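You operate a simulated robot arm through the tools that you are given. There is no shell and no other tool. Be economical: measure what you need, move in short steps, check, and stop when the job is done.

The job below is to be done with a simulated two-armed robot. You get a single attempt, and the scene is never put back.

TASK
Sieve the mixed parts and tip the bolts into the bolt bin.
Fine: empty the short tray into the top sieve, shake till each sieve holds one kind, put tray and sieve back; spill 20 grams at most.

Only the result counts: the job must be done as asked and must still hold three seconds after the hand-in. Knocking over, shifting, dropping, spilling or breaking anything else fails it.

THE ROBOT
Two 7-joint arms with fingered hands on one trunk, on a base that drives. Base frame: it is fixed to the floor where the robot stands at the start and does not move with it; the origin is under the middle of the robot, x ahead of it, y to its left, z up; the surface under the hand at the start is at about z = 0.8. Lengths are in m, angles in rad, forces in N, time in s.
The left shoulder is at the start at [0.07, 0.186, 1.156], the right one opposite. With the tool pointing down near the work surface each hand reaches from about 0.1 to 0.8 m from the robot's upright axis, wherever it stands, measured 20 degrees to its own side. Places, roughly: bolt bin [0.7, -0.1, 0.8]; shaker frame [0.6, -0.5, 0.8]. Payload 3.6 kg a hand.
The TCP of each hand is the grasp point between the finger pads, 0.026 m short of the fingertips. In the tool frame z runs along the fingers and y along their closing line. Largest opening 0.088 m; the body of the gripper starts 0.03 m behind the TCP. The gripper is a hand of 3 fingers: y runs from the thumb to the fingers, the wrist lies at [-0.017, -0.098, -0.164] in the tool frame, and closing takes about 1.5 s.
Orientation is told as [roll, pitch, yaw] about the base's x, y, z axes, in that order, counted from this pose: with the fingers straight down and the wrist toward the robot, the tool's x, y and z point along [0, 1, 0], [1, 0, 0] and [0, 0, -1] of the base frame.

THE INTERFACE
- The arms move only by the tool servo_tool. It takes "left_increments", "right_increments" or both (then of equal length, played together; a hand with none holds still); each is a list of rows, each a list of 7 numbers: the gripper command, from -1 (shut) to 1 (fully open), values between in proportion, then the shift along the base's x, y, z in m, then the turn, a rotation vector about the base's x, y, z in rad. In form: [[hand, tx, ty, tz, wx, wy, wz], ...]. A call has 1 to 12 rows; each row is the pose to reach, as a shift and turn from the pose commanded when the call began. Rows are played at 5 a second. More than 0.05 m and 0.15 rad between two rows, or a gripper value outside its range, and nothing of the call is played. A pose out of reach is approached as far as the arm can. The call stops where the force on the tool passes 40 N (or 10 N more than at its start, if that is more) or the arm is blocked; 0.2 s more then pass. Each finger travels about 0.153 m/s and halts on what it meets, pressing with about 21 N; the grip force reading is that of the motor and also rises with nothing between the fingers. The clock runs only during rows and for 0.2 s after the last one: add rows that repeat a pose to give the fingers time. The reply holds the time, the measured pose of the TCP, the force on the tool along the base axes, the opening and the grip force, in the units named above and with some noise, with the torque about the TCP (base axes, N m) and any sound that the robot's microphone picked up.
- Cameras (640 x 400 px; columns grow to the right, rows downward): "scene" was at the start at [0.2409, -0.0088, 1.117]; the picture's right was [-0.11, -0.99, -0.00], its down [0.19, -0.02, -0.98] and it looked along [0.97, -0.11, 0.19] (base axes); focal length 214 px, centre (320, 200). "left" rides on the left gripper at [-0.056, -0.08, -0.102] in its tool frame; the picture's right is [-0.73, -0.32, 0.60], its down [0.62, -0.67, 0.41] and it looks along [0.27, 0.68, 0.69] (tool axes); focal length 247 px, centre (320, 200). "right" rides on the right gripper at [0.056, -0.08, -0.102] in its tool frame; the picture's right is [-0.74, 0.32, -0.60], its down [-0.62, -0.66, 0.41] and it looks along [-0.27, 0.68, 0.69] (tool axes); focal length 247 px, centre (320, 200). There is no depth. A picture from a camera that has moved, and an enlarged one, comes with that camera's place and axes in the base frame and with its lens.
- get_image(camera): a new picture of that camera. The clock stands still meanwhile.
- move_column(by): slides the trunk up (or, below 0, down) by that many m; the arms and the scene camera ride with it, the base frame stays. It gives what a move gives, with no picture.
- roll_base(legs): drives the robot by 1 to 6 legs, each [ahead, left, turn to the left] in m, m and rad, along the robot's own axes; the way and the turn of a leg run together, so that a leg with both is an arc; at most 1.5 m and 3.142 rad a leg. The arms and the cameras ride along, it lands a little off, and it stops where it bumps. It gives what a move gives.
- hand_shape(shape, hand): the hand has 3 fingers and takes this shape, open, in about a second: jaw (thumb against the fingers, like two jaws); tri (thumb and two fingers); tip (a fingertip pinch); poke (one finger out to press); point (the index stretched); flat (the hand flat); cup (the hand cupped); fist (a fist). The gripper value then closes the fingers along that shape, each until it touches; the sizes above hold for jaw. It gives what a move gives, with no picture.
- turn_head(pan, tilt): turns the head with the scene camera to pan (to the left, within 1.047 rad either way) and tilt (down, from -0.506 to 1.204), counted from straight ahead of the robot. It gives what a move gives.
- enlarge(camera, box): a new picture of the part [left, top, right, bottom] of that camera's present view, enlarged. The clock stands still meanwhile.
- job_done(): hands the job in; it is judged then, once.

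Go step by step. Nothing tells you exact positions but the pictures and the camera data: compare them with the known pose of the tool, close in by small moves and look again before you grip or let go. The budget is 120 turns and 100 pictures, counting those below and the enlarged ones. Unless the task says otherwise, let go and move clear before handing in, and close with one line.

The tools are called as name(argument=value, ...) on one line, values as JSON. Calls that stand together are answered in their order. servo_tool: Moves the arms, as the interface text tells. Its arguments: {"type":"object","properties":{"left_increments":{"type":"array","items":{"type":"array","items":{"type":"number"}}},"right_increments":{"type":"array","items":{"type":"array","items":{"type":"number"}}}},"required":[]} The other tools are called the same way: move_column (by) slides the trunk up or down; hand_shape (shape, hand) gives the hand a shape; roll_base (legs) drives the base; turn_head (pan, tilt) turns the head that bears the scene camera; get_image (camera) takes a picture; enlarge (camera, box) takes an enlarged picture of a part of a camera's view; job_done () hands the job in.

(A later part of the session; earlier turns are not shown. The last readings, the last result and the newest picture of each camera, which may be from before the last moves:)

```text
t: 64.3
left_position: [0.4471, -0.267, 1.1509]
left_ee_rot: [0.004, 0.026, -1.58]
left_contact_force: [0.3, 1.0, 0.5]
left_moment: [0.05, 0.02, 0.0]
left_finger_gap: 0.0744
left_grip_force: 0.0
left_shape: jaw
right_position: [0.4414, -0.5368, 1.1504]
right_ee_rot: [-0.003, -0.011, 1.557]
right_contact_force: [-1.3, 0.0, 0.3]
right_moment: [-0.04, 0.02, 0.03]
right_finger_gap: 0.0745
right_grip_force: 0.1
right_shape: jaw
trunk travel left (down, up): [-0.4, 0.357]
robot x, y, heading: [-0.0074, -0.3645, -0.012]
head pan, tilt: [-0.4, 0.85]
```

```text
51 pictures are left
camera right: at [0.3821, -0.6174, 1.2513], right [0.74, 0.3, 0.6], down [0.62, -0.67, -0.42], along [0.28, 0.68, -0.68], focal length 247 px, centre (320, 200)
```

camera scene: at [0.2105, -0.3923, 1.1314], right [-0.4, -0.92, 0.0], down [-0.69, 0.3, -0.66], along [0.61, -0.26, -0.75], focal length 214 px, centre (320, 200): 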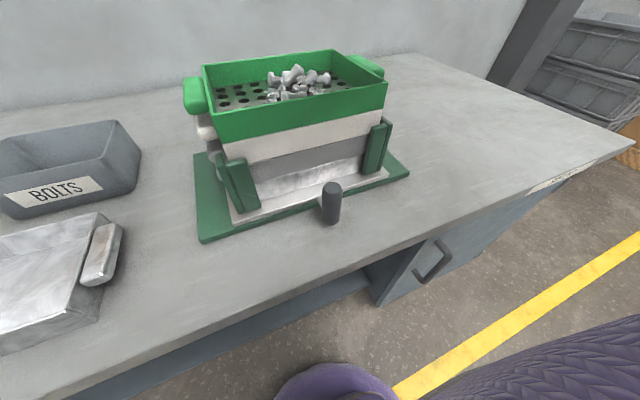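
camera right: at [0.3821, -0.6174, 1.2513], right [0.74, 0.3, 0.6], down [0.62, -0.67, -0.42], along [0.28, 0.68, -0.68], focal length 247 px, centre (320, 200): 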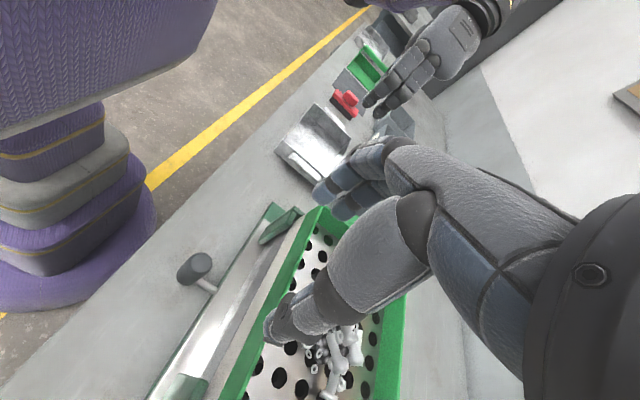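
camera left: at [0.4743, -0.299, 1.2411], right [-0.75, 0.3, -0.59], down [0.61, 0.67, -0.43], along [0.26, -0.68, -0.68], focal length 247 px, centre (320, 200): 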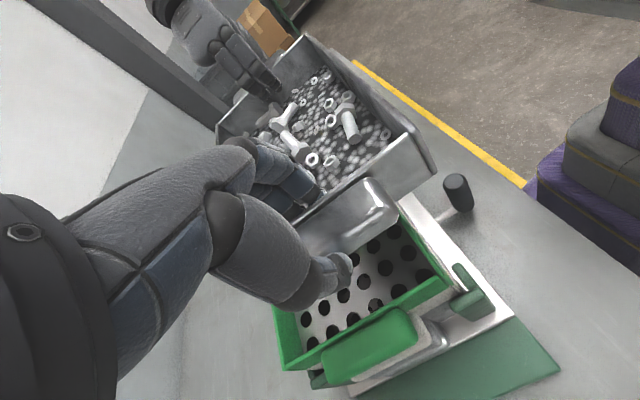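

Knob is at about (0.409, −0.497), z 0.82–0.90. I'll move the right hand above it and lower the trunk.

servo_tool(right_increments=[[0.7, -0.015, 0.02, 0, 0, 0, 0], [0.7, -0.032, 0.04, 0, 0, 0, 0]])

move_column(by=-0.15)

servo_tool(right_increments=[[0.7, 0, 0, -0.03, 0, 0, 0], [0.7, 0, 0, -0.06, 0, 0, 0]])

get_image(camera="scene")

get_image(camera="right")

```text
t: 64.9
left_position: [0.4459, -0.266, 1.1489]
left_ee_rot: [0.003, 0.028, -1.581]
left_contact_force: [0.3, 0.1, 0.0]
left_moment: [0.04, 0.02, 0.01]
left_finger_gap: 0.0749
left_grip_force: 0.0
left_shape: jaw
right_position: [0.4092, -0.4971, 1.149]
right_ee_rot: [-0.003, -0.011, 1.556]
right_contact_force: [0.1, 0.1, 0.0]
right_moment: [-0.01, 0.02, -0.04]
right_finger_gap: 0.0747
right_grip_force: 0.0
right_shape: jaw
trunk travel left (down, up): [-0.4, 0.357]
robot x, y, heading: [-0.005, -0.3617, -0.012]
head pan, tilt: [-0.4, 0.85]
```

```text
t: 66.7
left_position: [0.447, -0.2657, 0.9999]
left_ee_rot: [0.003, 0.029, -1.579]
left_contact_force: [0.3, -0.6, 0.3]
left_moment: [0.02, 0.0, 0.02]
left_finger_gap: 0.0746
left_grip_force: 0.0
left_shape: jaw
right_position: [0.4083, -0.497, 1.0015]
right_ee_rot: [-0.006, -0.01, 1.555]
right_contact_force: [0.4, 0.4, -0.2]
right_moment: [0.02, 0.01, 0.0]
right_finger_gap: 0.0744
right_grip_force: 0.1
right_shape: jaw
trunk travel left (down, up): [-0.25, 0.507]
robot x, y, heading: [-0.0074, -0.3574, -0.011]
head pan, tilt: [-0.4, 0.85]
```

```text
t: 67.3
left_position: [0.4478, -0.2664, 0.9986]
left_ee_rot: [0.001, 0.026, -1.58]
left_contact_force: [0.5, 0.0, 0.2]
left_moment: [-0.01, 0.0, -0.01]
left_finger_gap: 0.0748
left_grip_force: 0.0
left_shape: jaw
right_position: [0.4073, -0.4951, 0.941]
right_ee_rot: [-0.003, -0.008, 1.555]
right_contact_force: [0.9, -0.3, -0.1]
right_moment: [0.01, 0.01, 0.03]
right_finger_gap: 0.0746
right_grip_force: 0.1
right_shape: jaw
trunk travel left (down, up): [-0.25, 0.507]
robot x, y, heading: [-0.007, -0.3591, -0.012]
head pan, tilt: [-0.4, 0.85]
```

```text
50 pictures are left
camera scene: at [0.2329, -0.3926, 0.9693], right [-0.4, -0.92, 0.0], down [-0.69, 0.3, -0.66], along [0.61, -0.26, -0.75], focal length 214 px, centre (320, 200)
```

scene: 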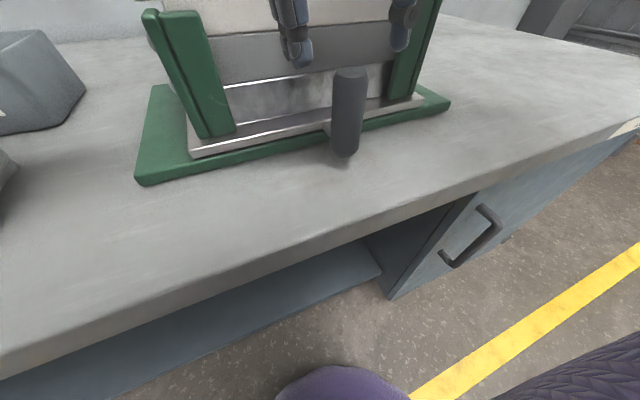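

```text
49 pictures are left
camera right: at [0.3492, -0.5763, 1.0415], right [0.74, 0.3, 0.6], down [0.62, -0.67, -0.42], along [0.28, 0.68, -0.68], focal length 247 px, centre (320, 200)
```

right: 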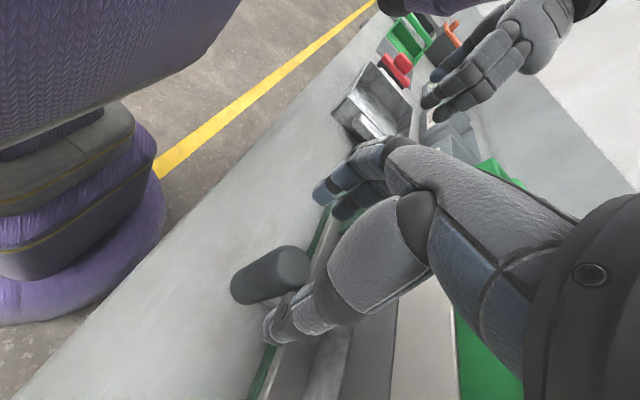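

The knob lies straight below the TCP. Lowering and gripping it.

servo_tool(right_increments=[[0.7, 0.001, -0.002, -0.035, 0, 0, 0], [0.7, 0.002, -0.003, -0.072, 0, 0, 0], [-1, 0.002, -0.003, -0.072, 0, 0, 0], [-1, 0.002, -0.003, -0.072, 0, 0, 0], [-1, 0.002, -0.003, -0.072, 0, 0, 0], [-1, 0.002, -0.003, -0.072, 0, 0, 0], [-1, 0.002, -0.003, -0.072, 0, 0, 0]])

get_image(camera="scene")

```text
t: 68.9
left_position: [0.4462, -0.2662, 1.0009]
left_ee_rot: [0.003, 0.027, -1.578]
left_contact_force: [0.2, -0.5, 0.1]
left_moment: [0.01, 0.02, -0.01]
left_finger_gap: 0.0747
left_grip_force: 0.1
left_shape: jaw
right_position: [0.4097, -0.4991, 0.8645]
right_ee_rot: [-0.004, -0.009, 1.556]
right_contact_force: [0.8, -0.5, -4.0]
right_moment: [0.02, -0.03, -0.05]
right_finger_gap: 0.024
right_grip_force: 20.6
right_shape: jaw
trunk travel left (down, up): [-0.25, 0.507]
robot x, y, heading: [-0.0031, -0.3565, -0.008]
head pan, tilt: [-0.4, 0.85]
```

```text
48 pictures are left
camera scene: at [0.233, -0.3926, 0.9693], right [-0.4, -0.92, 0.0], down [-0.69, 0.3, -0.66], along [0.61, -0.26, -0.75], focal length 214 px, centre (320, 200)
```

scene: 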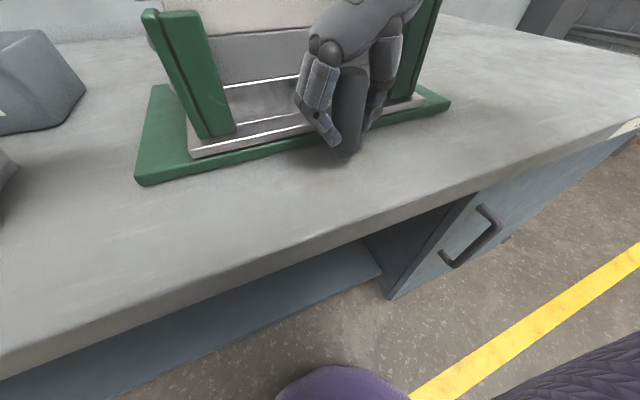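

Gripped the knob. Testing a slow slide along y.

servo_tool(right_increments=[[-1, 0, 0.005, 0, 0, 0, 0], [-1, 0, 0.01, 0, 0, 0, 0], [-1, 0, 0.015, 0, 0, 0, 0], [-1, 0, 0.02, 0, 0, 0, 0], [-1, 0, 0.02, 0, 0, 0, 0]])

get_image(camera="scene")

```text
t: 70.1
left_position: [0.448, -0.2663, 1.0007]
left_ee_rot: [0.004, 0.028, -1.579]
left_contact_force: [-0.4, -0.2, -0.4]
left_moment: [0.0, 0.0, 0.0]
left_finger_gap: 0.0748
left_grip_force: 0.1
left_shape: jaw
right_position: [0.4095, -0.4803, 0.8666]
right_ee_rot: [-0.002, -0.009, 1.558]
right_contact_force: [-1.1, -1.5, -11.0]
right_moment: [-0.01, 0.02, -0.04]
right_finger_gap: 0.0238
right_grip_force: 21.2
right_shape: jaw
trunk travel left (down, up): [-0.25, 0.507]
robot x, y, heading: [-0.0046, -0.3614, -0.013]
head pan, tilt: [-0.4, 0.85]
```

```text
47 pictures are left
camera scene: at [0.2331, -0.3928, 0.9692], right [-0.4, -0.92, 0.0], down [-0.69, 0.3, -0.66], along [0.6, -0.26, -0.75], focal length 214 px, centre (320, 200)
```

scene: 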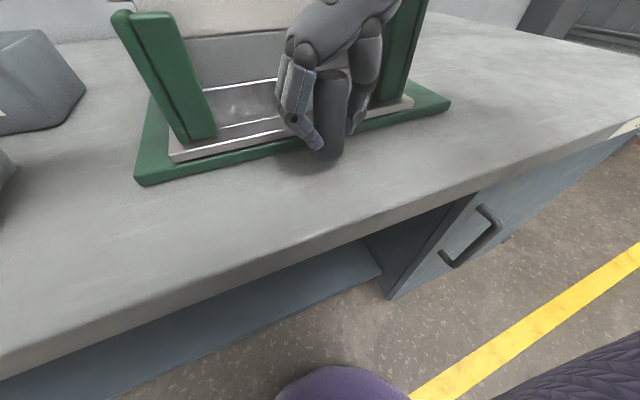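

The carriage slides freely along y. Now shake ±2 cm.

servo_tool(right_increments=[[-1, 0, -0.02, -0.002, 0, 0, 0], [-1, 0, -0.04, -0.002, 0, 0, 0], [-1, 0, 0, -0.002, 0, 0, 0], [-1, 0, -0.04, -0.002, 0, 0, 0], [-1, 0, 0, -0.002, 0, 0, 0], [-1, 0, -0.04, -0.002, 0, 0, 0], [-1, 0, 0, -0.002, 0, 0, 0], [-1, 0, -0.04, -0.002, 0, 0, 0], [-1, 0, 0, -0.002, 0, 0, 0], [-1, 0, -0.04, -0.002, 0, 0, 0], [-1, 0, 0, -0.002, 0, 0, 0], [-1, 0, -0.018, -0.002, 0, 0, 0]])

turn_head(pan=-0.4, tilt=0.3)

get_image(camera="scene")

get_image(camera="left")

```text
t: 72.7
left_position: [0.446, -0.269, 1.0012]
left_ee_rot: [0.003, 0.03, -1.582]
left_contact_force: [0.0, -0.3, 0.4]
left_moment: [0.04, 0.03, -0.01]
left_finger_gap: 0.0747
left_grip_force: 0.0
left_shape: jaw
right_position: [0.4115, -0.5015, 0.8667]
right_ee_rot: [-0.004, -0.014, 1.556]
right_contact_force: [0.8, -2.6, 2.2]
right_moment: [0.0, -0.03, -0.09]
right_finger_gap: 0.0237
right_grip_force: 20.8
right_shape: jaw
trunk travel left (down, up): [-0.25, 0.507]
robot x, y, heading: [-0.0067, -0.3604, -0.011]
head pan, tilt: [-0.4, 0.85]
```

```text
t: 73.7
left_position: [0.4472, -0.2671, 0.9999]
left_ee_rot: [0.002, 0.027, -1.58]
left_contact_force: [-0.6, -0.7, -0.4]
left_moment: [-0.02, 0.01, 0.01]
left_finger_gap: 0.0744
left_grip_force: 0.0
left_shape: jaw
right_position: [0.4114, -0.4996, 0.866]
right_ee_rot: [-0.003, -0.009, 1.556]
right_contact_force: [3.2, 0.1, 0.9]
right_moment: [0.02, -0.05, -0.11]
right_finger_gap: 0.0234
right_grip_force: 21.1
right_shape: jaw
trunk travel left (down, up): [-0.25, 0.507]
robot x, y, heading: [-0.0015, -0.361, -0.01]
head pan, tilt: [-0.4, 0.3]
```

```text
46 pictures are left
camera scene: at [0.2469, -0.3986, 1.0177], right [-0.4, -0.92, 0.0], down [-0.27, 0.12, -0.95], along [0.88, -0.38, -0.3], focal length 214 px, centre (320, 200)
```

scene: 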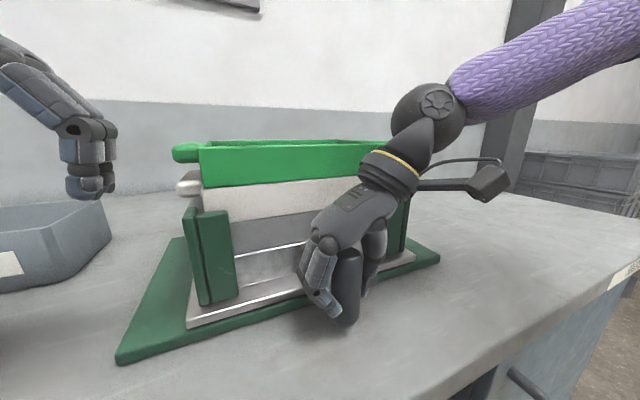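

```text
45 pictures are left
camera left: at [0.3904, -0.1881, 1.1039], right [-0.73, 0.34, -0.59], down [0.63, 0.67, -0.39], along [0.26, -0.66, -0.71], focal length 247 px, centre (320, 200)
```

left: 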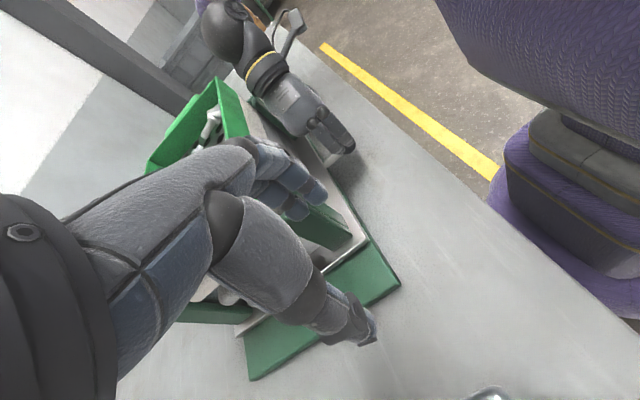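

Shaking more, with slightly larger strokes.

servo_tool(right_increments=[[-1, 0, 0.024, 0, 0, 0, 0], [-1, 0, -0.024, 0, 0, 0, 0], [-1, 0, 0.024, 0, 0, 0, 0], [-1, 0, -0.024, 0, 0, 0, 0], [-1, 0, 0.024, 0, 0, 0, 0], [-1, 0, -0.024, 0, 0, 0, 0], [-1, 0, 0.024, 0, 0, 0, 0], [-1, 0, -0.024, 0, 0, 0, 0], [-1, 0, 0.024, 0, 0, 0, 0], [-1, 0, -0.024, 0, 0, 0, 0], [-1, 0, 0.024, 0, 0, 0, 0], [-1, 0, 0, 0, 0, 0, 0]])

servo_tool(right_increments=[[-1, 0, 0.024, 0, 0, 0, 0], [-1, 0, -0.024, 0, 0, 0, 0], [-1, 0, 0.024, 0, 0, 0, 0], [-1, 0, -0.024, 0, 0, 0, 0], [-1, 0, 0.024, 0, 0, 0, 0], [-1, 0, -0.024, 0, 0, 0, 0], [-1, 0, 0.024, 0, 0, 0, 0], [-1, 0, -0.024, 0, 0, 0, 0], [-1, 0, 0.024, 0, 0, 0, 0], [-1, 0, -0.024, 0, 0, 0, 0], [-1, 0, 0.024, 0, 0, 0, 0], [-1, 0, 0, 0, 0, 0, 0]])

servo_tool(right_increments=[[-1, 0, 0.024, 0, 0, 0, 0], [-1, 0, -0.024, 0, 0, 0, 0], [-1, 0, 0.024, 0, 0, 0, 0], [-1, 0, -0.024, 0, 0, 0, 0], [-1, 0, 0.024, 0, 0, 0, 0], [-1, 0, -0.024, 0, 0, 0, 0], [-1, 0, 0.024, 0, 0, 0, 0], [-1, 0, -0.024, 0, 0, 0, 0], [-1, 0, 0.024, 0, 0, 0, 0], [-1, 0, -0.024, 0, 0, 0, 0], [-1, 0, 0.024, 0, 0, 0, 0], [-1, 0, 0, 0, 0, 0, 0]])

```text
t: 76.2
left_position: [0.4458, -0.2694, 1.0008]
left_ee_rot: [0.004, 0.034, -1.58]
left_contact_force: [0.3, -0.6, 0.7]
left_moment: [0.02, 0.0, 0.01]
left_finger_gap: 0.0747
left_grip_force: 0.1
left_shape: jaw
right_position: [0.4106, -0.5027, 0.8666]
right_ee_rot: [-0.003, -0.012, 1.555]
right_contact_force: [-4.2, -3.4, 3.5]
right_moment: [-0.01, 0.09, -0.02]
right_finger_gap: 0.0236
right_grip_force: 20.4
right_shape: jaw
trunk travel left (down, up): [-0.25, 0.507]
robot x, y, heading: [-0.0093, -0.3611, -0.005]
head pan, tilt: [-0.4, 0.3]
```

```text
t: 78.8
left_position: [0.4453, -0.2689, 1.0021]
left_ee_rot: [0.003, 0.029, -1.58]
left_contact_force: [-0.4, 0.1, -0.3]
left_moment: [0.01, 0.0, 0.0]
left_finger_gap: 0.0749
left_grip_force: 0.1
left_shape: jaw
right_position: [0.4109, -0.5029, 0.866]
right_ee_rot: [-0.007, -0.013, 1.554]
right_contact_force: [2.1, -2.3, 17.6]
right_moment: [-0.09, 0.01, -0.09]
right_finger_gap: 0.0252
right_grip_force: 20.9
right_shape: jaw
trunk travel left (down, up): [-0.25, 0.507]
robot x, y, heading: [-0.005, -0.3621, -0.006]
head pan, tilt: [-0.4, 0.3]
```

```text
t: 81.5
left_position: [0.446, -0.2714, 1.0005]
left_ee_rot: [0.002, 0.031, -1.581]
left_contact_force: [0.1, -1.1, -0.6]
left_moment: [0.03, -0.04, -0.05]
left_finger_gap: 0.0747
left_grip_force: 0.1
left_shape: jaw
right_position: [0.41, -0.5014, 0.8652]
right_ee_rot: [-0.005, -0.013, 1.553]
right_contact_force: [4.8, -3.2, 10.3]
right_moment: [-0.04, -0.08, -0.08]
right_finger_gap: 0.0241
right_grip_force: 20.8
right_shape: jaw
trunk travel left (down, up): [-0.25, 0.507]
robot x, y, heading: [-0.0075, -0.3613, -0.008]
head pan, tilt: [-0.4, 0.3]
```

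Releasing the knob and rising to inspect the top sieve.

servo_tool(right_increments=[[0.3, 0, 0, 0, 0, 0, 0], [0.7, 0, 0, 0, 0, 0, 0], [0.7, 0, 0, 0, 0, 0, 0], [0.7, 0, 0, 0.03, 0, 0, 0], [0.7, 0, 0, 0.07, 0, 0, 0]])

move_column(by=0.25)

turn_head(pan=-0.3, tilt=0.75)

get_image(camera="scene")

enlarge(camera="scene", box=[150, 80, 400, 260])

```text
t: 82.7
left_position: [0.4472, -0.2666, 1.0003]
left_ee_rot: [0.003, 0.027, -1.579]
left_contact_force: [0.2, -0.4, -0.1]
left_moment: [0.01, -0.01, 0.0]
left_finger_gap: 0.075
left_grip_force: 0.0
left_shape: jaw
right_position: [0.4098, -0.5007, 0.936]
right_ee_rot: [-0.004, -0.011, 1.557]
right_contact_force: [-0.4, 0.1, -0.1]
right_moment: [0.0, 0.02, 0.0]
right_finger_gap: 0.0745
right_grip_force: 0.2
right_shape: jaw
trunk travel left (down, up): [-0.25, 0.507]
robot x, y, heading: [-0.0061, -0.3569, -0.007]
head pan, tilt: [-0.4, 0.3]
```

```text
t: 85.2
left_position: [0.447, -0.2678, 1.2497]
left_ee_rot: [0.001, 0.028, -1.58]
left_contact_force: [0.8, 0.9, 0.5]
left_moment: [0.01, -0.03, 0.05]
left_finger_gap: 0.0746
left_grip_force: 0.0
left_shape: jaw
right_position: [0.4103, -0.498, 1.1854]
right_ee_rot: [-0.005, -0.011, 1.558]
right_contact_force: [0.0, -0.1, 0.7]
right_moment: [0.01, 0.0, -0.01]
right_finger_gap: 0.0744
right_grip_force: 0.0
right_shape: jaw
trunk travel left (down, up): [-0.5, 0.257]
robot x, y, heading: [-0.0068, -0.3613, -0.009]
head pan, tilt: [-0.4, 0.3]
```

```text
t: 86.1
left_position: [0.447, -0.2659, 1.2509]
left_ee_rot: [0.004, 0.028, -1.581]
left_contact_force: [-0.2, 0.4, -0.1]
left_moment: [0.02, 0.01, -0.02]
left_finger_gap: 0.0745
left_grip_force: 0.1
left_shape: jaw
right_position: [0.4108, -0.4975, 1.1851]
right_ee_rot: [-0.004, -0.01, 1.557]
right_contact_force: [0.3, -0.3, 0.4]
right_moment: [-0.03, 0.0, 0.0]
right_finger_gap: 0.0746
right_grip_force: 0.1
right_shape: jaw
trunk travel left (down, up): [-0.5, 0.257]
robot x, y, heading: [-0.0113, -0.3624, -0.008]
head pan, tilt: [-0.3, 0.75]
```

```text
44 pictures are left
camera scene: at [0.2093, -0.3864, 1.2444], right [-0.3, -0.95, 0.0], down [-0.65, 0.21, -0.73], along [0.7, -0.22, -0.68], focal length 214 px, centre (320, 200)
```

scene: 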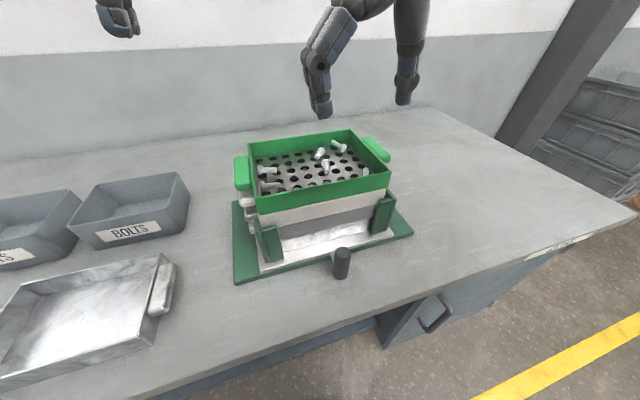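

```text
2.22 times, centred on (275, 170) of scene
camera zoom: at [0.2093, -0.3864, 1.2444], right [-0.3, -0.95, 0.0], down [-0.65, 0.21, -0.73], along [0.7, -0.22, -0.68], focal length 477 px, centre (420, 267)
```

zoom: 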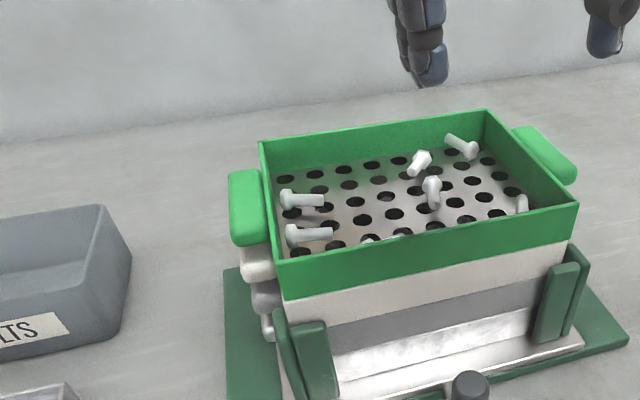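

Only bolts remain in the top sieve. Before lifting it I'll test, with empty hands, whether both arms can reach the pouring pose over the bolt bin with the base further forward.

roll_base(legs=[[0, 0.23, 0], [0.09, 0, 0]])

servo_tool(left_increments=[[0.7, 0, 0.03, 0, 0, -0.1, 0], [0.7, 0.01, 0.06, -0.01, 0, -0.2, 0], [0.7, 0.02, 0.06, -0.02, 0, -0.3, 0], [0.7, 0.04, 0.06, -0.03, 0, -0.4, 0], [0.7, 0.06, 0.06, -0.04, 0, -0.5, 0], [0.7, 0.08, 0.06, -0.05, 0, -0.6, 0], [0.7, 0.1, 0.06, -0.05, 0, -0.7, 0], [0.7, 0.12, 0.06, -0.05, 0, -0.8, 0], [0.7, 0.14, 0.06, -0.05, 0, -0.9, 0], [0.7, 0.16, 0.06, -0.05, 0, -1.0, 0]], right_increments=[[0.7, 0.01, 0, 0.01, 0, -0.1, 0], [0.7, 0.03, -0.01, 0.02, 0, -0.2, 0], [0.7, 0.05, -0.01, 0.02, 0, -0.3, 0], [0.7, 0.07, -0.01, 0.02, 0, -0.4, 0], [0.7, 0.09, -0.01, 0.02, 0, -0.5, 0], [0.7, 0.11, -0.01, 0.02, 0, -0.6, 0], [0.7, 0.13, -0.01, 0.02, 0, -0.7, 0], [0.7, 0.15, -0.01, 0.02, 0, -0.8, 0], [0.7, 0.17, -0.01, 0.02, 0, -0.9, 0], [0.7, 0.19, -0.01, 0.02, 0, -1.0, 0]])

get_image(camera="scene")

```text
t: 88.6
left_position: [0.5427, -0.0331, 1.2499]
left_ee_rot: [0.002, 0.028, -1.581]
left_contact_force: [-0.5, 0.2, 0.2]
left_moment: [-0.04, 0.02, -0.02]
left_finger_gap: 0.0746
left_grip_force: 0.1
left_shape: jaw
right_position: [0.5048, -0.2664, 1.1864]
right_ee_rot: [-0.002, -0.011, 1.555]
right_contact_force: [0.5, -0.5, 0.1]
right_moment: [0.01, 0.03, 0.02]
right_finger_gap: 0.0746
right_grip_force: 0.0
right_shape: jaw
trunk travel left (down, up): [-0.5, 0.257]
robot x, y, heading: [0.0909, -0.1297, -0.004]
head pan, tilt: [-0.3, 0.75]
```

```text
t: 90.8
left_position: [0.6993, 0.027, 1.2008]
left_ee_rot: [1.005, 0.022, -1.552]
left_contact_force: [0.2, -0.2, 0.0]
left_moment: [-0.01, -0.05, -0.02]
left_finger_gap: 0.0746
left_grip_force: 0.1
left_shape: jaw
right_position: [0.683, -0.278, 1.2046]
right_ee_rot: [-0.932, -0.011, 1.551]
right_contact_force: [0.7, -0.3, -0.1]
right_moment: [-0.04, -0.01, -0.01]
right_finger_gap: 0.0746
right_grip_force: 0.0
right_shape: jaw
right hand out of reach, approached as far as the arm can: row 10
trunk travel left (down, up): [-0.5, 0.257]
robot x, y, heading: [0.0852, -0.1296, -0.007]
head pan, tilt: [-0.3, 0.75]
```

```text
42 pictures are left
camera scene: at [0.3026, -0.1541, 1.2443], right [-0.3, -0.95, 0.0], down [-0.65, 0.21, -0.73], along [0.7, -0.22, -0.68], focal length 214 px, centre (320, 200)
```

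scene: 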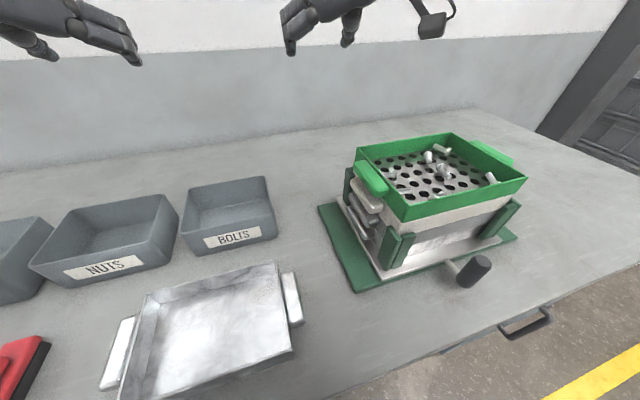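

Reach is much better with the base forward. Testing further tilt to ~115° at x≈0.69.

servo_tool(left_increments=[[0.7, 0, 0, 0, 0, -0.14, 0], [0.7, -0.005, 0, -0.01, 0, -0.28, 0], [0.7, -0.01, 0, -0.02, 0, -0.42, 0], [0.7, -0.01, 0, -0.03, 0, -0.56, 0], [0.7, -0.01, 0, -0.04, 0, -0.7, 0], [0.7, -0.01, 0, -0.05, 0, -0.84, 0], [0.7, -0.01, 0, -0.06, 0, -0.98, 0]], right_increments=[[0.7, 0, 0, 0, 0, -0.14, 0], [0.7, -0.005, 0, -0.01, 0, -0.28, 0], [0.7, -0.01, 0, -0.02, 0, -0.42, 0], [0.7, -0.01, 0, -0.03, 0, -0.56, 0], [0.7, -0.01, 0, -0.04, 0, -0.7, 0], [0.7, -0.01, 0, -0.05, 0, -0.84, 0], [0.7, -0.01, 0, -0.06, 0, -0.98, 0]])

```text
t: 92.4
left_position: [0.6895, 0.0252, 1.1407]
left_ee_rot: [1.986, -0.001, -1.542]
left_contact_force: [0.1, 0.1, 0.8]
left_moment: [0.0, 0.02, -0.01]
left_finger_gap: 0.0745
left_grip_force: 0.1
left_shape: jaw
right_position: [0.6311, -0.329, 1.2355]
right_ee_rot: [-1.918, -0.017, 1.571]
right_contact_force: [0.6, -0.4, -0.9]
right_moment: [0.03, 0.0, 0.01]
right_finger_gap: 0.0748
right_grip_force: 0.0
right_shape: jaw
right hand out of reach, approached as far as the arm can: row 1, 3, 4, 5, 6, 7
trunk travel left (down, up): [-0.5, 0.257]
robot x, y, heading: [0.0873, -0.1293, -0.006]
head pan, tilt: [-0.3, 0.75]
```

The left arm is fine; the right wants to sit further out and higher relative to its shoulder. I'll lower the trunk and shift the base to suit, then retest.

move_column(by=-0.1)

roll_base(legs=[[0, 0.04, 0]])

servo_tool(left_increments=[[0.7, 0, -0.02, 0.03, 0, 0, 0], [0.7, 0, -0.04, 0.06, 0, 0, 0], [0.7, 0, -0.04, 0.08, 0, 0, 0], [0.7, 0, -0.04, 0.08, 0, 0, 0]], right_increments=[[0.7, 0, -0.02, 0.03, 0, 0, 0], [0.7, 0, -0.04, 0.06, 0, 0, 0], [0.7, 0, -0.04, 0.08, 0, 0, 0], [0.7, 0, -0.04, 0.08, 0, 0, 0]])

```text
t: 93.7
left_position: [0.6898, 0.0257, 1.0406]
left_ee_rot: [1.985, -0.002, -1.544]
left_contact_force: [-0.2, 1.9, -0.1]
left_moment: [-0.04, 0.02, -0.04]
left_finger_gap: 0.0747
left_grip_force: 0.1
left_shape: jaw
right_position: [0.6317, -0.3262, 1.1325]
right_ee_rot: [-1.919, -0.017, 1.569]
right_contact_force: [-0.2, 0.2, -0.3]
right_moment: [0.0, -0.01, 0.02]
right_finger_gap: 0.0745
right_grip_force: 0.2
right_shape: jaw
trunk travel left (down, up): [-0.4, 0.357]
robot x, y, heading: [0.0904, -0.126, -0.007]
head pan, tilt: [-0.3, 0.75]
```

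```text
t: 94.6
left_position: [0.6896, 0.0677, 1.0395]
left_ee_rot: [1.984, -0.004, -1.541]
left_contact_force: [-0.6, 0.8, 0.0]
left_moment: [-0.01, -0.02, -0.03]
left_finger_gap: 0.0746
left_grip_force: 0.0
left_shape: jaw
right_position: [0.633, -0.2824, 1.1324]
right_ee_rot: [-1.919, -0.015, 1.571]
right_contact_force: [-0.6, 1.0, 1.1]
right_moment: [-0.01, 0.0, -0.01]
right_finger_gap: 0.0744
right_grip_force: 0.1
right_shape: jaw
trunk travel left (down, up): [-0.4, 0.357]
robot x, y, heading: [0.0861, -0.0904, -0.01]
head pan, tilt: [-0.3, 0.75]
```

```text
t: 95.6
left_position: [0.6897, 0.0265, 1.1196]
left_ee_rot: [1.983, -0.001, -1.54]
left_contact_force: [-0.4, -0.4, -0.2]
left_moment: [-0.01, -0.02, -0.02]
left_finger_gap: 0.0747
left_grip_force: 0.1
left_shape: jaw
right_position: [0.6326, -0.3253, 1.2111]
right_ee_rot: [-1.92, -0.017, 1.57]
right_contact_force: [0.6, -0.2, -0.4]
right_moment: [-0.01, -0.03, -0.04]
right_finger_gap: 0.0746
right_grip_force: 0.0
right_shape: jaw
trunk travel left (down, up): [-0.4, 0.357]
robot x, y, heading: [0.0887, -0.0861, -0.008]
head pan, tilt: [-0.3, 0.75]
```

Now move the right hand to its mirror place and see whether it reaches.

servo_tool(right_increments=[[0.7, 0.02, 0, -0.03, 0, 0, 0], [0.7, 0.04, 0, -0.06, 0, -0.03, 0], [0.7, 0.057, 0, -0.09, 0, -0.06, 0], [0.7, 0.057, 0.025, -0.09, 0, -0.06, 0], [0.7, 0.057, 0.05, -0.09, 0, -0.06, 0]])

get_image(camera="left")

get_image(camera="right")

```text
t: 96.8
left_position: [0.6893, 0.0276, 1.121]
left_ee_rot: [1.983, -0.002, -1.542]
left_contact_force: [-0.7, -0.3, -0.4]
left_moment: [-0.01, 0.01, 0.0]
left_finger_gap: 0.0747
left_grip_force: 0.2
left_shape: jaw
right_position: [0.6758, -0.2874, 1.1459]
right_ee_rot: [-1.978, -0.018, 1.571]
right_contact_force: [-0.2, -0.4, 0.0]
right_moment: [-0.01, -0.02, -0.01]
right_finger_gap: 0.0744
right_grip_force: 0.1
right_shape: jaw
right hand out of reach, approached as far as the arm can: row 3, 4, 5
trunk travel left (down, up): [-0.4, 0.357]
robot x, y, heading: [0.0871, -0.0867, -0.009]
head pan, tilt: [-0.3, 0.75]
```

```text
41 pictures are left
camera left: at [0.6153, 0.1057, 1.0273], right [0.83, 0.34, -0.43], down [0.11, 0.67, 0.73], along [0.54, -0.66, 0.52], focal length 247 px, centre (320, 200)
```

left: 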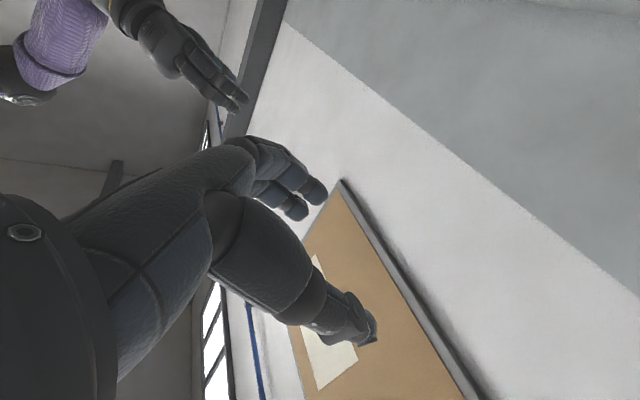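

```text
40 pictures are left
camera right: at [0.6034, -0.3661, 1.0532], right [-0.84, 0.31, 0.44], down [0.13, -0.68, 0.72], along [0.52, 0.67, 0.53], focal length 247 px, centre (320, 200)
```

right: 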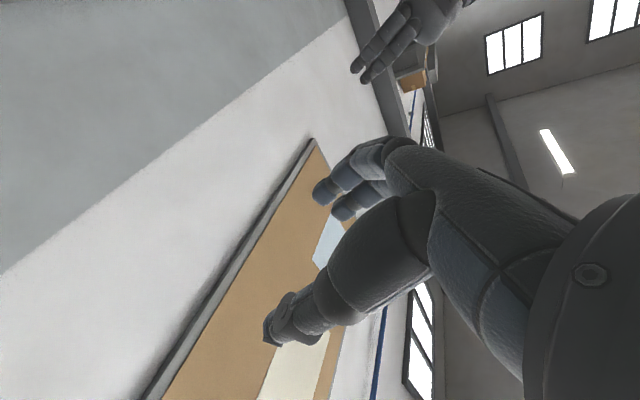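

With trunk lower and the base offset, the right arm reaches the pour pose (0.676, −0.287). I'll remember that geometry; now untilt to ~45° and drive to the sieve.

servo_tool(left_increments=[[0.8, -0.006, -0.002, 0.005, 0, 0.131, 0], [0.8, -0.012, -0.004, 0.01, 0, 0.262, 0], [0.8, -0.018, -0.006, 0.015, 0, 0.393, 0], [0.8, -0.024, -0.008, 0.02, 0, 0.524, 0], [0.8, -0.03, -0.01, 0.025, 0, 0.655, 0], [0.8, -0.036, -0.012, 0.03, 0, 0.786, 0], [0.8, -0.042, -0.014, 0.035, 0, 0.917, 0], [0.8, -0.048, -0.016, 0.04, 0, 1.048, 0], [0.8, -0.054, -0.018, 0.04, 0, 1.18, -0.02]], right_increments=[[0.8, -0.004, 0, 0.002, 0, 0.131, 0], [0.8, -0.009, 0, 0.004, 0, 0.262, 0], [0.8, -0.013, 0.001, 0.006, 0, 0.393, 0], [0.8, -0.018, 0.001, 0.008, 0, 0.524, 0], [0.8, -0.022, 0.001, 0.01, 0, 0.655, 0], [0.8, -0.027, 0.002, 0.012, 0, 0.786, 0], [0.8, -0.031, 0.002, 0.014, 0, 0.917, 0], [0.8, -0.036, 0.003, 0.015, 0, 1.048, 0], [0.8, -0.041, 0.003, 0.015, 0, 1.18, 0]])

roll_base(legs=[[-0.042, 0, 0.008], [0, -0.362, 0]])

turn_head(pan=0.0, tilt=0.6)

get_image(camera="scene")

```text
t: 98.8
left_position: [0.6362, 0.0076, 1.1603]
left_ee_rot: [0.801, 0.015, -1.574]
left_contact_force: [0.4, -0.1, -0.8]
left_moment: [0.02, 0.01, 0.01]
left_finger_gap: 0.0787
left_grip_force: 0.1
left_shape: jaw
right_position: [0.6359, -0.2853, 1.1624]
right_ee_rot: [-0.798, -0.008, 1.554]
right_contact_force: [0.0, -0.2, -0.3]
right_moment: [0.04, 0.0, -0.01]
right_finger_gap: 0.0789
right_grip_force: 0.0
right_shape: jaw
trunk travel left (down, up): [-0.4, 0.357]
robot x, y, heading: [0.089, -0.0887, -0.009]
head pan, tilt: [-0.3, 0.75]
```

```text
t: 101.6
left_position: [0.5933, -0.3474, 1.1608]
left_ee_rot: [0.802, 0.018, -1.567]
left_contact_force: [0.2, -0.3, -0.1]
left_moment: [0.02, -0.01, 0.03]
left_finger_gap: 0.0792
left_grip_force: 0.1
left_shape: jaw
right_position: [0.5943, -0.6401, 1.1625]
right_ee_rot: [-0.798, -0.007, 1.561]
right_contact_force: [-0.2, -0.1, 0.0]
right_moment: [0.02, -0.01, 0.02]
right_finger_gap: 0.0788
right_grip_force: 0.1
right_shape: jaw
trunk travel left (down, up): [-0.4, 0.357]
robot x, y, heading: [0.045, -0.4471, -0.007]
head pan, tilt: [-0.3, 0.75]
```

```text
t: 102.4
left_position: [0.5936, -0.3465, 1.1597]
left_ee_rot: [0.802, 0.015, -1.566]
left_contact_force: [0.2, 0.4, -0.2]
left_moment: [0.0, -0.01, 0.0]
left_finger_gap: 0.079
left_grip_force: 0.1
left_shape: jaw
right_position: [0.5938, -0.6405, 1.1625]
right_ee_rot: [-0.8, -0.008, 1.561]
right_contact_force: [-0.4, 0.0, -0.4]
right_moment: [0.01, 0.01, 0.0]
right_finger_gap: 0.0791
right_grip_force: 0.1
right_shape: jaw
trunk travel left (down, up): [-0.4, 0.357]
robot x, y, heading: [0.0471, -0.4454, -0.001]
head pan, tilt: [0.0, 0.6]
```

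```text
39 pictures are left
camera scene: at [0.2782, -0.4466, 1.1523], right [0.0, -1.0, 0.0], down [-0.57, 0.0, -0.82], along [0.82, 0.0, -0.57], focal length 214 px, centre (320, 200)
```

scene: 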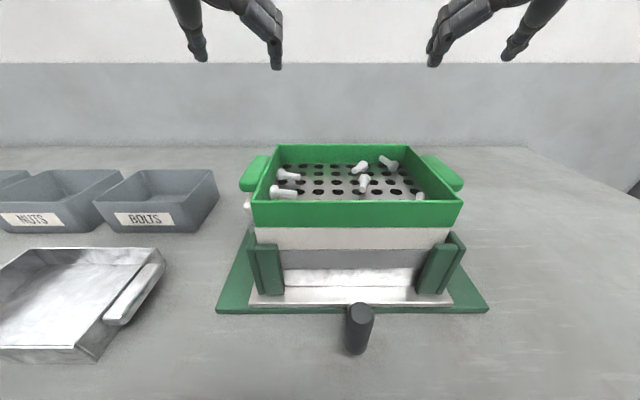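

Grip centres line up (y −0.347 and −0.639, x≈0.594). Lowering with the trunk to just above the rim.

move_column(by=-0.12)

get_image(camera="scene")

get_image(camera="right")

get_image(camera="left")

```text
t: 103.9
left_position: [0.592, -0.3468, 1.0418]
left_ee_rot: [0.804, 0.016, -1.564]
left_contact_force: [-0.7, 0.3, -0.1]
left_moment: [0.0, -0.02, 0.02]
left_finger_gap: 0.0789
left_grip_force: 0.1
left_shape: jaw
right_position: [0.5938, -0.6395, 1.0437]
right_ee_rot: [-0.801, -0.006, 1.563]
right_contact_force: [0.3, -1.0, 0.0]
right_moment: [0.02, -0.01, 0.01]
right_finger_gap: 0.0786
right_grip_force: 0.1
right_shape: jaw
trunk travel left (down, up): [-0.28, 0.477]
robot x, y, heading: [0.0467, -0.4476, -0.012]
head pan, tilt: [0.0, 0.6]
```

```text
38 pictures are left
camera scene: at [0.2947, -0.4466, 1.0234], right [0.0, -1.0, 0.0], down [-0.56, 0.0, -0.83], along [0.83, 0.0, -0.56], focal length 214 px, centre (320, 200)
```

scene: 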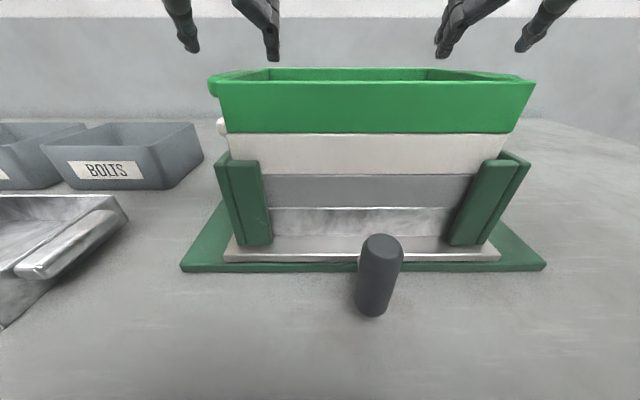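

```text
37 pictures are left
camera right: at [0.4798, -0.7192, 1.0736], right [0.08, 0.31, 0.95], down [0.72, -0.67, 0.16], along [0.69, 0.67, -0.28], focal length 247 px, centre (320, 200)
```

right: 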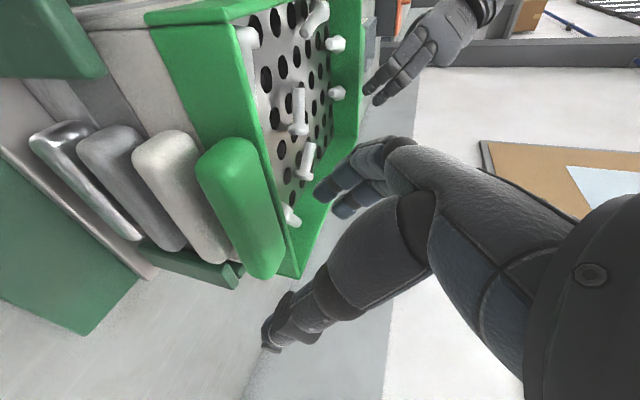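

```text
36 pictures are left
camera left: at [0.4787, -0.2668, 1.0721], right [-0.08, 0.33, -0.94], down [0.73, 0.67, 0.17], along [0.68, -0.67, -0.3], focal length 247 px, centre (320, 200)
```

left: 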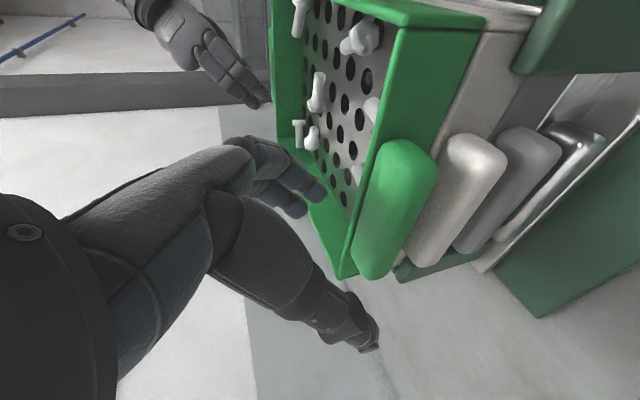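

Alignment checks out. Lowering the last 5 cm and gripping both ends of the top sieve.

servo_tool(left_increments=[[0.9, 0, 0, -0.02, 0, 0, 0], [0.9, 0, 0, -0.04, 0, 0, 0], [0.9, 0, 0, -0.054, 0, 0, 0]], right_increments=[[0.9, 0, 0.001, -0.02, 0, 0, 0], [0.9, 0, 0.002, -0.04, 0, 0, 0], [0.9, 0, 0.002, -0.056, 0, 0, 0]])

get_image(camera="right")

get_image(camera="left")

```text
t: 104.7
left_position: [0.5896, -0.3462, 0.9934]
left_ee_rot: [0.818, 0.009, -1.565]
left_contact_force: [3.5, 1.7, 17.5]
left_moment: [-0.91, -0.24, 0.15]
left_finger_gap: 0.083
left_grip_force: 0.1
left_shape: jaw
right_position: [0.5934, -0.6347, 0.9912]
right_ee_rot: [-0.812, -0.011, 1.558]
right_contact_force: [-0.1, -4.0, 20.5]
right_moment: [1.09, -0.15, -0.03]
right_finger_gap: 0.0825
right_grip_force: 0.1
right_shape: jaw
trunk travel left (down, up): [-0.28, 0.477]
robot x, y, heading: [0.0443, -0.4461, -0.003]
head pan, tilt: [0.0, 0.6]
```

```text
35 pictures are left
camera right: at [0.4786, -0.7153, 1.0213], right [0.07, 0.31, 0.95], down [0.72, -0.68, 0.16], along [0.69, 0.67, -0.27], focal length 247 px, centre (320, 200)
```

right: 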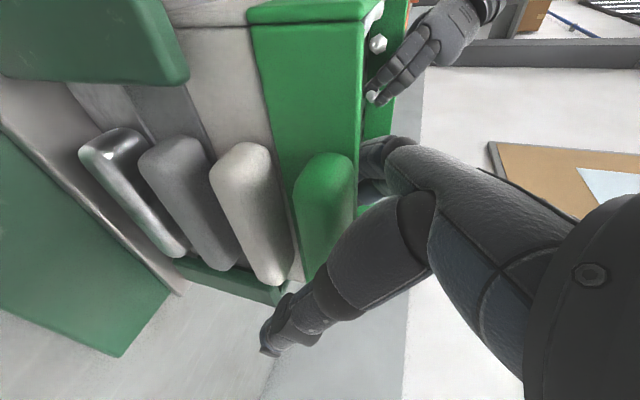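

```text
34 pictures are left
camera left: at [0.4764, -0.2663, 1.0225], right [-0.07, 0.33, -0.94], down [0.72, 0.67, 0.18], along [0.69, -0.67, -0.28], focal length 247 px, centre (320, 200)
```

left: 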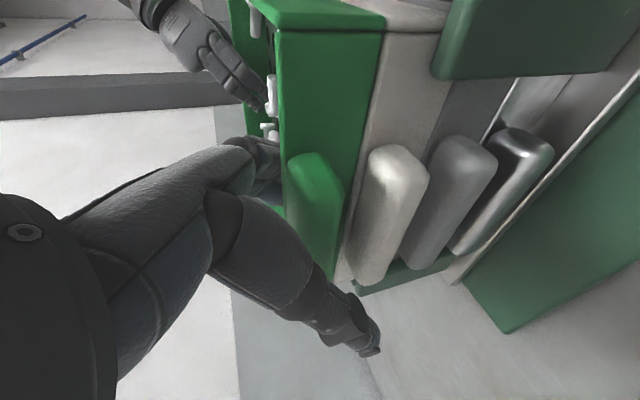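

Inner fingertips touch the sieve floor; rising 6 mm, then closing.

servo_tool(left_increments=[[0.9, 0, 0, 0.006, 0, 0, 0], [0.9, 0, 0, 0.01, 0, 0, 0], [-1, 0, 0, 0.01, 0, 0, 0], [-1, 0, 0, 0.01, 0, 0, 0], [-1, 0, 0, 0.01, 0, 0, 0], [-1, 0, 0, 0.01, 0, 0, 0], [-1, 0, 0, 0.01, 0, 0, 0], [-1, 0, 0, 0.01, 0, 0, 0]], right_increments=[[0.9, 0, 0, 0.006, 0, 0, 0], [0.9, 0, 0, 0.01, 0, 0, 0], [-1, 0, 0, 0.01, 0, 0, 0], [-1, 0, 0, 0.01, 0, 0, 0], [-1, 0, 0, 0.01, 0, 0, 0], [-1, 0, 0, 0.01, 0, 0, 0], [-1, 0, 0, 0.01, 0, 0, 0], [-1, 0, 0, 0.01, 0, 0, 0]])

get_image(camera="scene")

```text
t: 106.5
left_position: [0.5911, -0.3464, 0.9959]
left_ee_rot: [0.802, 0.016, -1.566]
left_contact_force: [-0.5, -13.7, -0.2]
left_moment: [-0.23, 0.02, -0.17]
left_finger_gap: 0.0296
left_grip_force: 20.5
left_shape: jaw
right_position: [0.5937, -0.6383, 0.9955]
right_ee_rot: [-0.796, -0.005, 1.562]
right_contact_force: [-0.2, 13.3, -0.6]
right_moment: [0.09, 0.06, 0.17]
right_finger_gap: 0.0294
right_grip_force: 20.7
right_shape: jaw
trunk travel left (down, up): [-0.28, 0.477]
robot x, y, heading: [0.0399, -0.4481, -0.001]
head pan, tilt: [0.0, 0.6]
```

```text
33 pictures are left
camera scene: at [0.2952, -0.4467, 1.0229], right [0.0, -1.0, 0.0], down [-0.57, 0.0, -0.82], along [0.82, 0.0, -0.57], focal length 214 px, centre (320, 200)
```

scene: 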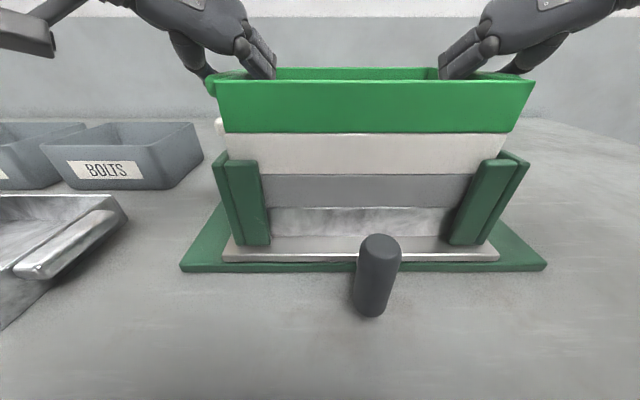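

Both grips are on (gap ≈0.029). Relax the stretch and lift slowly.

servo_tool(left_increments=[[-1, 0, -0.004, 0, 0, 0, 0], [-1, 0, -0.004, 0.008, 0, 0, 0], [-1, 0, -0.004, 0.016, 0, 0, 0], [-1, 0, -0.004, 0.026, 0, 0, 0], [-1, 0, -0.004, 0.036, 0, 0, 0]], right_increments=[[-1, 0, 0.004, 0, 0, 0, 0], [-1, 0, 0.004, 0.008, 0, 0, 0], [-1, 0, 0.004, 0.016, 0, 0, 0], [-1, 0, 0.004, 0.026, 0, 0, 0], [-1, 0, 0.004, 0.036, 0, 0, 0]])

get_image(camera="scene")

```text
t: 107.7
left_position: [0.5933, -0.35, 1.0335]
left_ee_rot: [0.804, 0.018, -1.567]
left_contact_force: [-1.3, 1.8, -2.9]
left_moment: [0.18, -0.01, 0.07]
left_finger_gap: 0.0305
left_grip_force: 20.6
left_shape: jaw
right_position: [0.5932, -0.6348, 1.0318]
right_ee_rot: [-0.799, -0.006, 1.563]
right_contact_force: [-0.9, -2.4, -2.6]
right_moment: [-0.2, -0.04, -0.15]
right_finger_gap: 0.0296
right_grip_force: 20.7
right_shape: jaw
trunk travel left (down, up): [-0.28, 0.477]
robot x, y, heading: [0.0455, -0.445, -0.006]
head pan, tilt: [0.0, 0.6]
```

```text
32 pictures are left
camera scene: at [0.2953, -0.4466, 1.023], right [0.0, -1.0, 0.0], down [-0.57, 0.0, -0.82], along [0.82, 0.0, -0.57], focal length 214 px, centre (320, 200)
```

scene: 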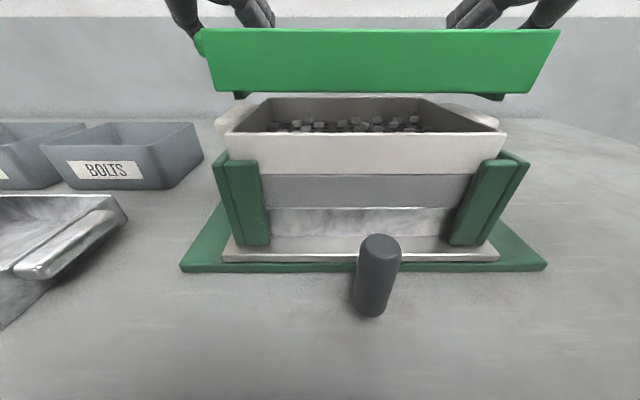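

The sieve is held (~0.55 kg). Raising, driving left, and checking the second sieve on the way.

move_column(by=0.16)

roll_base(legs=[[0, 0.355, 0.005], [0.042, 0, 0]])

turn_head(pan=-0.75, tilt=0.6)

enlarge(camera="scene", box=[200, 60, 520, 300])

turn_head(pan=-0.1, tilt=0.65)

get_image(camera="scene")

```text
t: 109.5
left_position: [0.5933, -0.3509, 1.1915]
left_ee_rot: [0.801, 0.017, -1.567]
left_contact_force: [-0.6, 2.2, -2.3]
left_moment: [0.1, -0.03, 0.14]
left_finger_gap: 0.0302
left_grip_force: 21.1
left_shape: jaw
right_position: [0.5945, -0.6333, 1.193]
right_ee_rot: [-0.798, -0.006, 1.56]
right_contact_force: [0.0, -2.4, -3.6]
right_moment: [-0.19, -0.04, -0.13]
right_finger_gap: 0.0296
right_grip_force: 21.1
right_shape: jaw
trunk travel left (down, up): [-0.44, 0.317]
robot x, y, heading: [0.0471, -0.4447, -0.008]
head pan, tilt: [0.0, 0.6]
```

```text
t: 112.3
left_position: [0.6356, 0.0055, 1.1911]
left_ee_rot: [0.802, 0.015, -1.557]
left_contact_force: [0.4, 1.6, -2.7]
left_moment: [0.09, -0.01, 0.13]
left_finger_gap: 0.0301
left_grip_force: 20.5
left_shape: jaw
right_position: [0.639, -0.2764, 1.1916]
right_ee_rot: [-0.797, -0.008, 1.571]
right_contact_force: [0.6, -2.6, -3.2]
right_moment: [-0.18, 0.0, -0.12]
right_finger_gap: 0.0293
right_grip_force: 20.8
right_shape: jaw
trunk travel left (down, up): [-0.44, 0.317]
robot x, y, heading: [0.088, -0.0961, 0.008]
head pan, tilt: [0.0, 0.6]
```

```text
t: 113.4
left_position: [0.6341, 0.0059, 1.1932]
left_ee_rot: [0.803, 0.017, -1.557]
left_contact_force: [0.8, -0.2, -3.0]
left_moment: [0.06, 0.03, 0.12]
left_finger_gap: 0.0299
left_grip_force: 21.4
left_shape: jaw
right_position: [0.6385, -0.2778, 1.1922]
right_ee_rot: [-0.8, -0.007, 1.571]
right_contact_force: [-0.4, 0.3, -3.0]
right_moment: [-0.16, 0.0, -0.1]
right_finger_gap: 0.0294
right_grip_force: 21.2
right_shape: jaw
trunk travel left (down, up): [-0.44, 0.317]
robot x, y, heading: [0.0842, -0.0925, 0.005]
head pan, tilt: [-0.75, 0.6]
```

```text
1.67 times, centred on (360, 180) of scene
camera zoom: at [0.2928, -0.154, 1.1945], right [-0.68, -0.74, 0.0], down [-0.42, 0.38, -0.82], along [0.61, -0.56, -0.57], focal length 358 px, centre (253, 233)
```

zoom: 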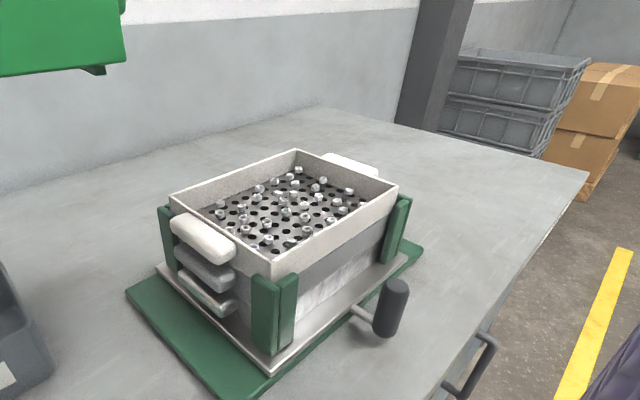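

```text
t: 114.4
left_position: [0.6335, 0.005, 1.1913]
left_ee_rot: [0.802, 0.015, -1.557]
left_contact_force: [-1.2, 1.1, -1.7]
left_moment: [0.12, -0.01, 0.13]
left_finger_gap: 0.0301
left_grip_force: 21.6
left_shape: jaw
right_position: [0.6377, -0.2787, 1.1915]
right_ee_rot: [-0.799, -0.008, 1.572]
right_contact_force: [0.9, -1.4, -2.5]
right_moment: [-0.21, 0.0, -0.1]
right_finger_gap: 0.0293
right_grip_force: 21.1
right_shape: jaw
trunk travel left (down, up): [-0.44, 0.317]
robot x, y, heading: [0.0871, -0.0946, 0.008]
head pan, tilt: [-0.099, 0.649]
```

```text
30 pictures are left
camera scene: at [0.3141, -0.1024, 1.1902], right [-0.09, -1.0, 0.0], down [-0.6, 0.06, -0.8], along [0.79, -0.07, -0.6], focal length 214 px, centre (320, 200)
```

scene: 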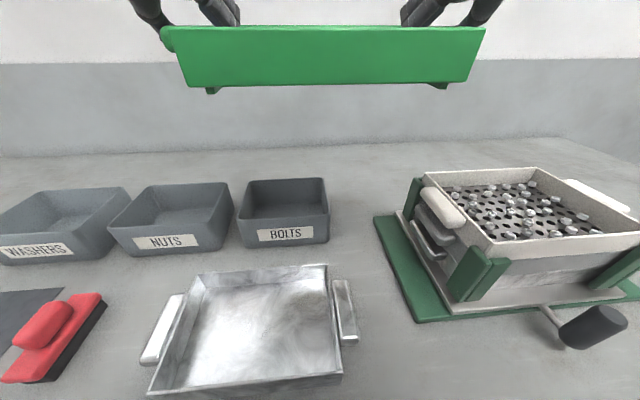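

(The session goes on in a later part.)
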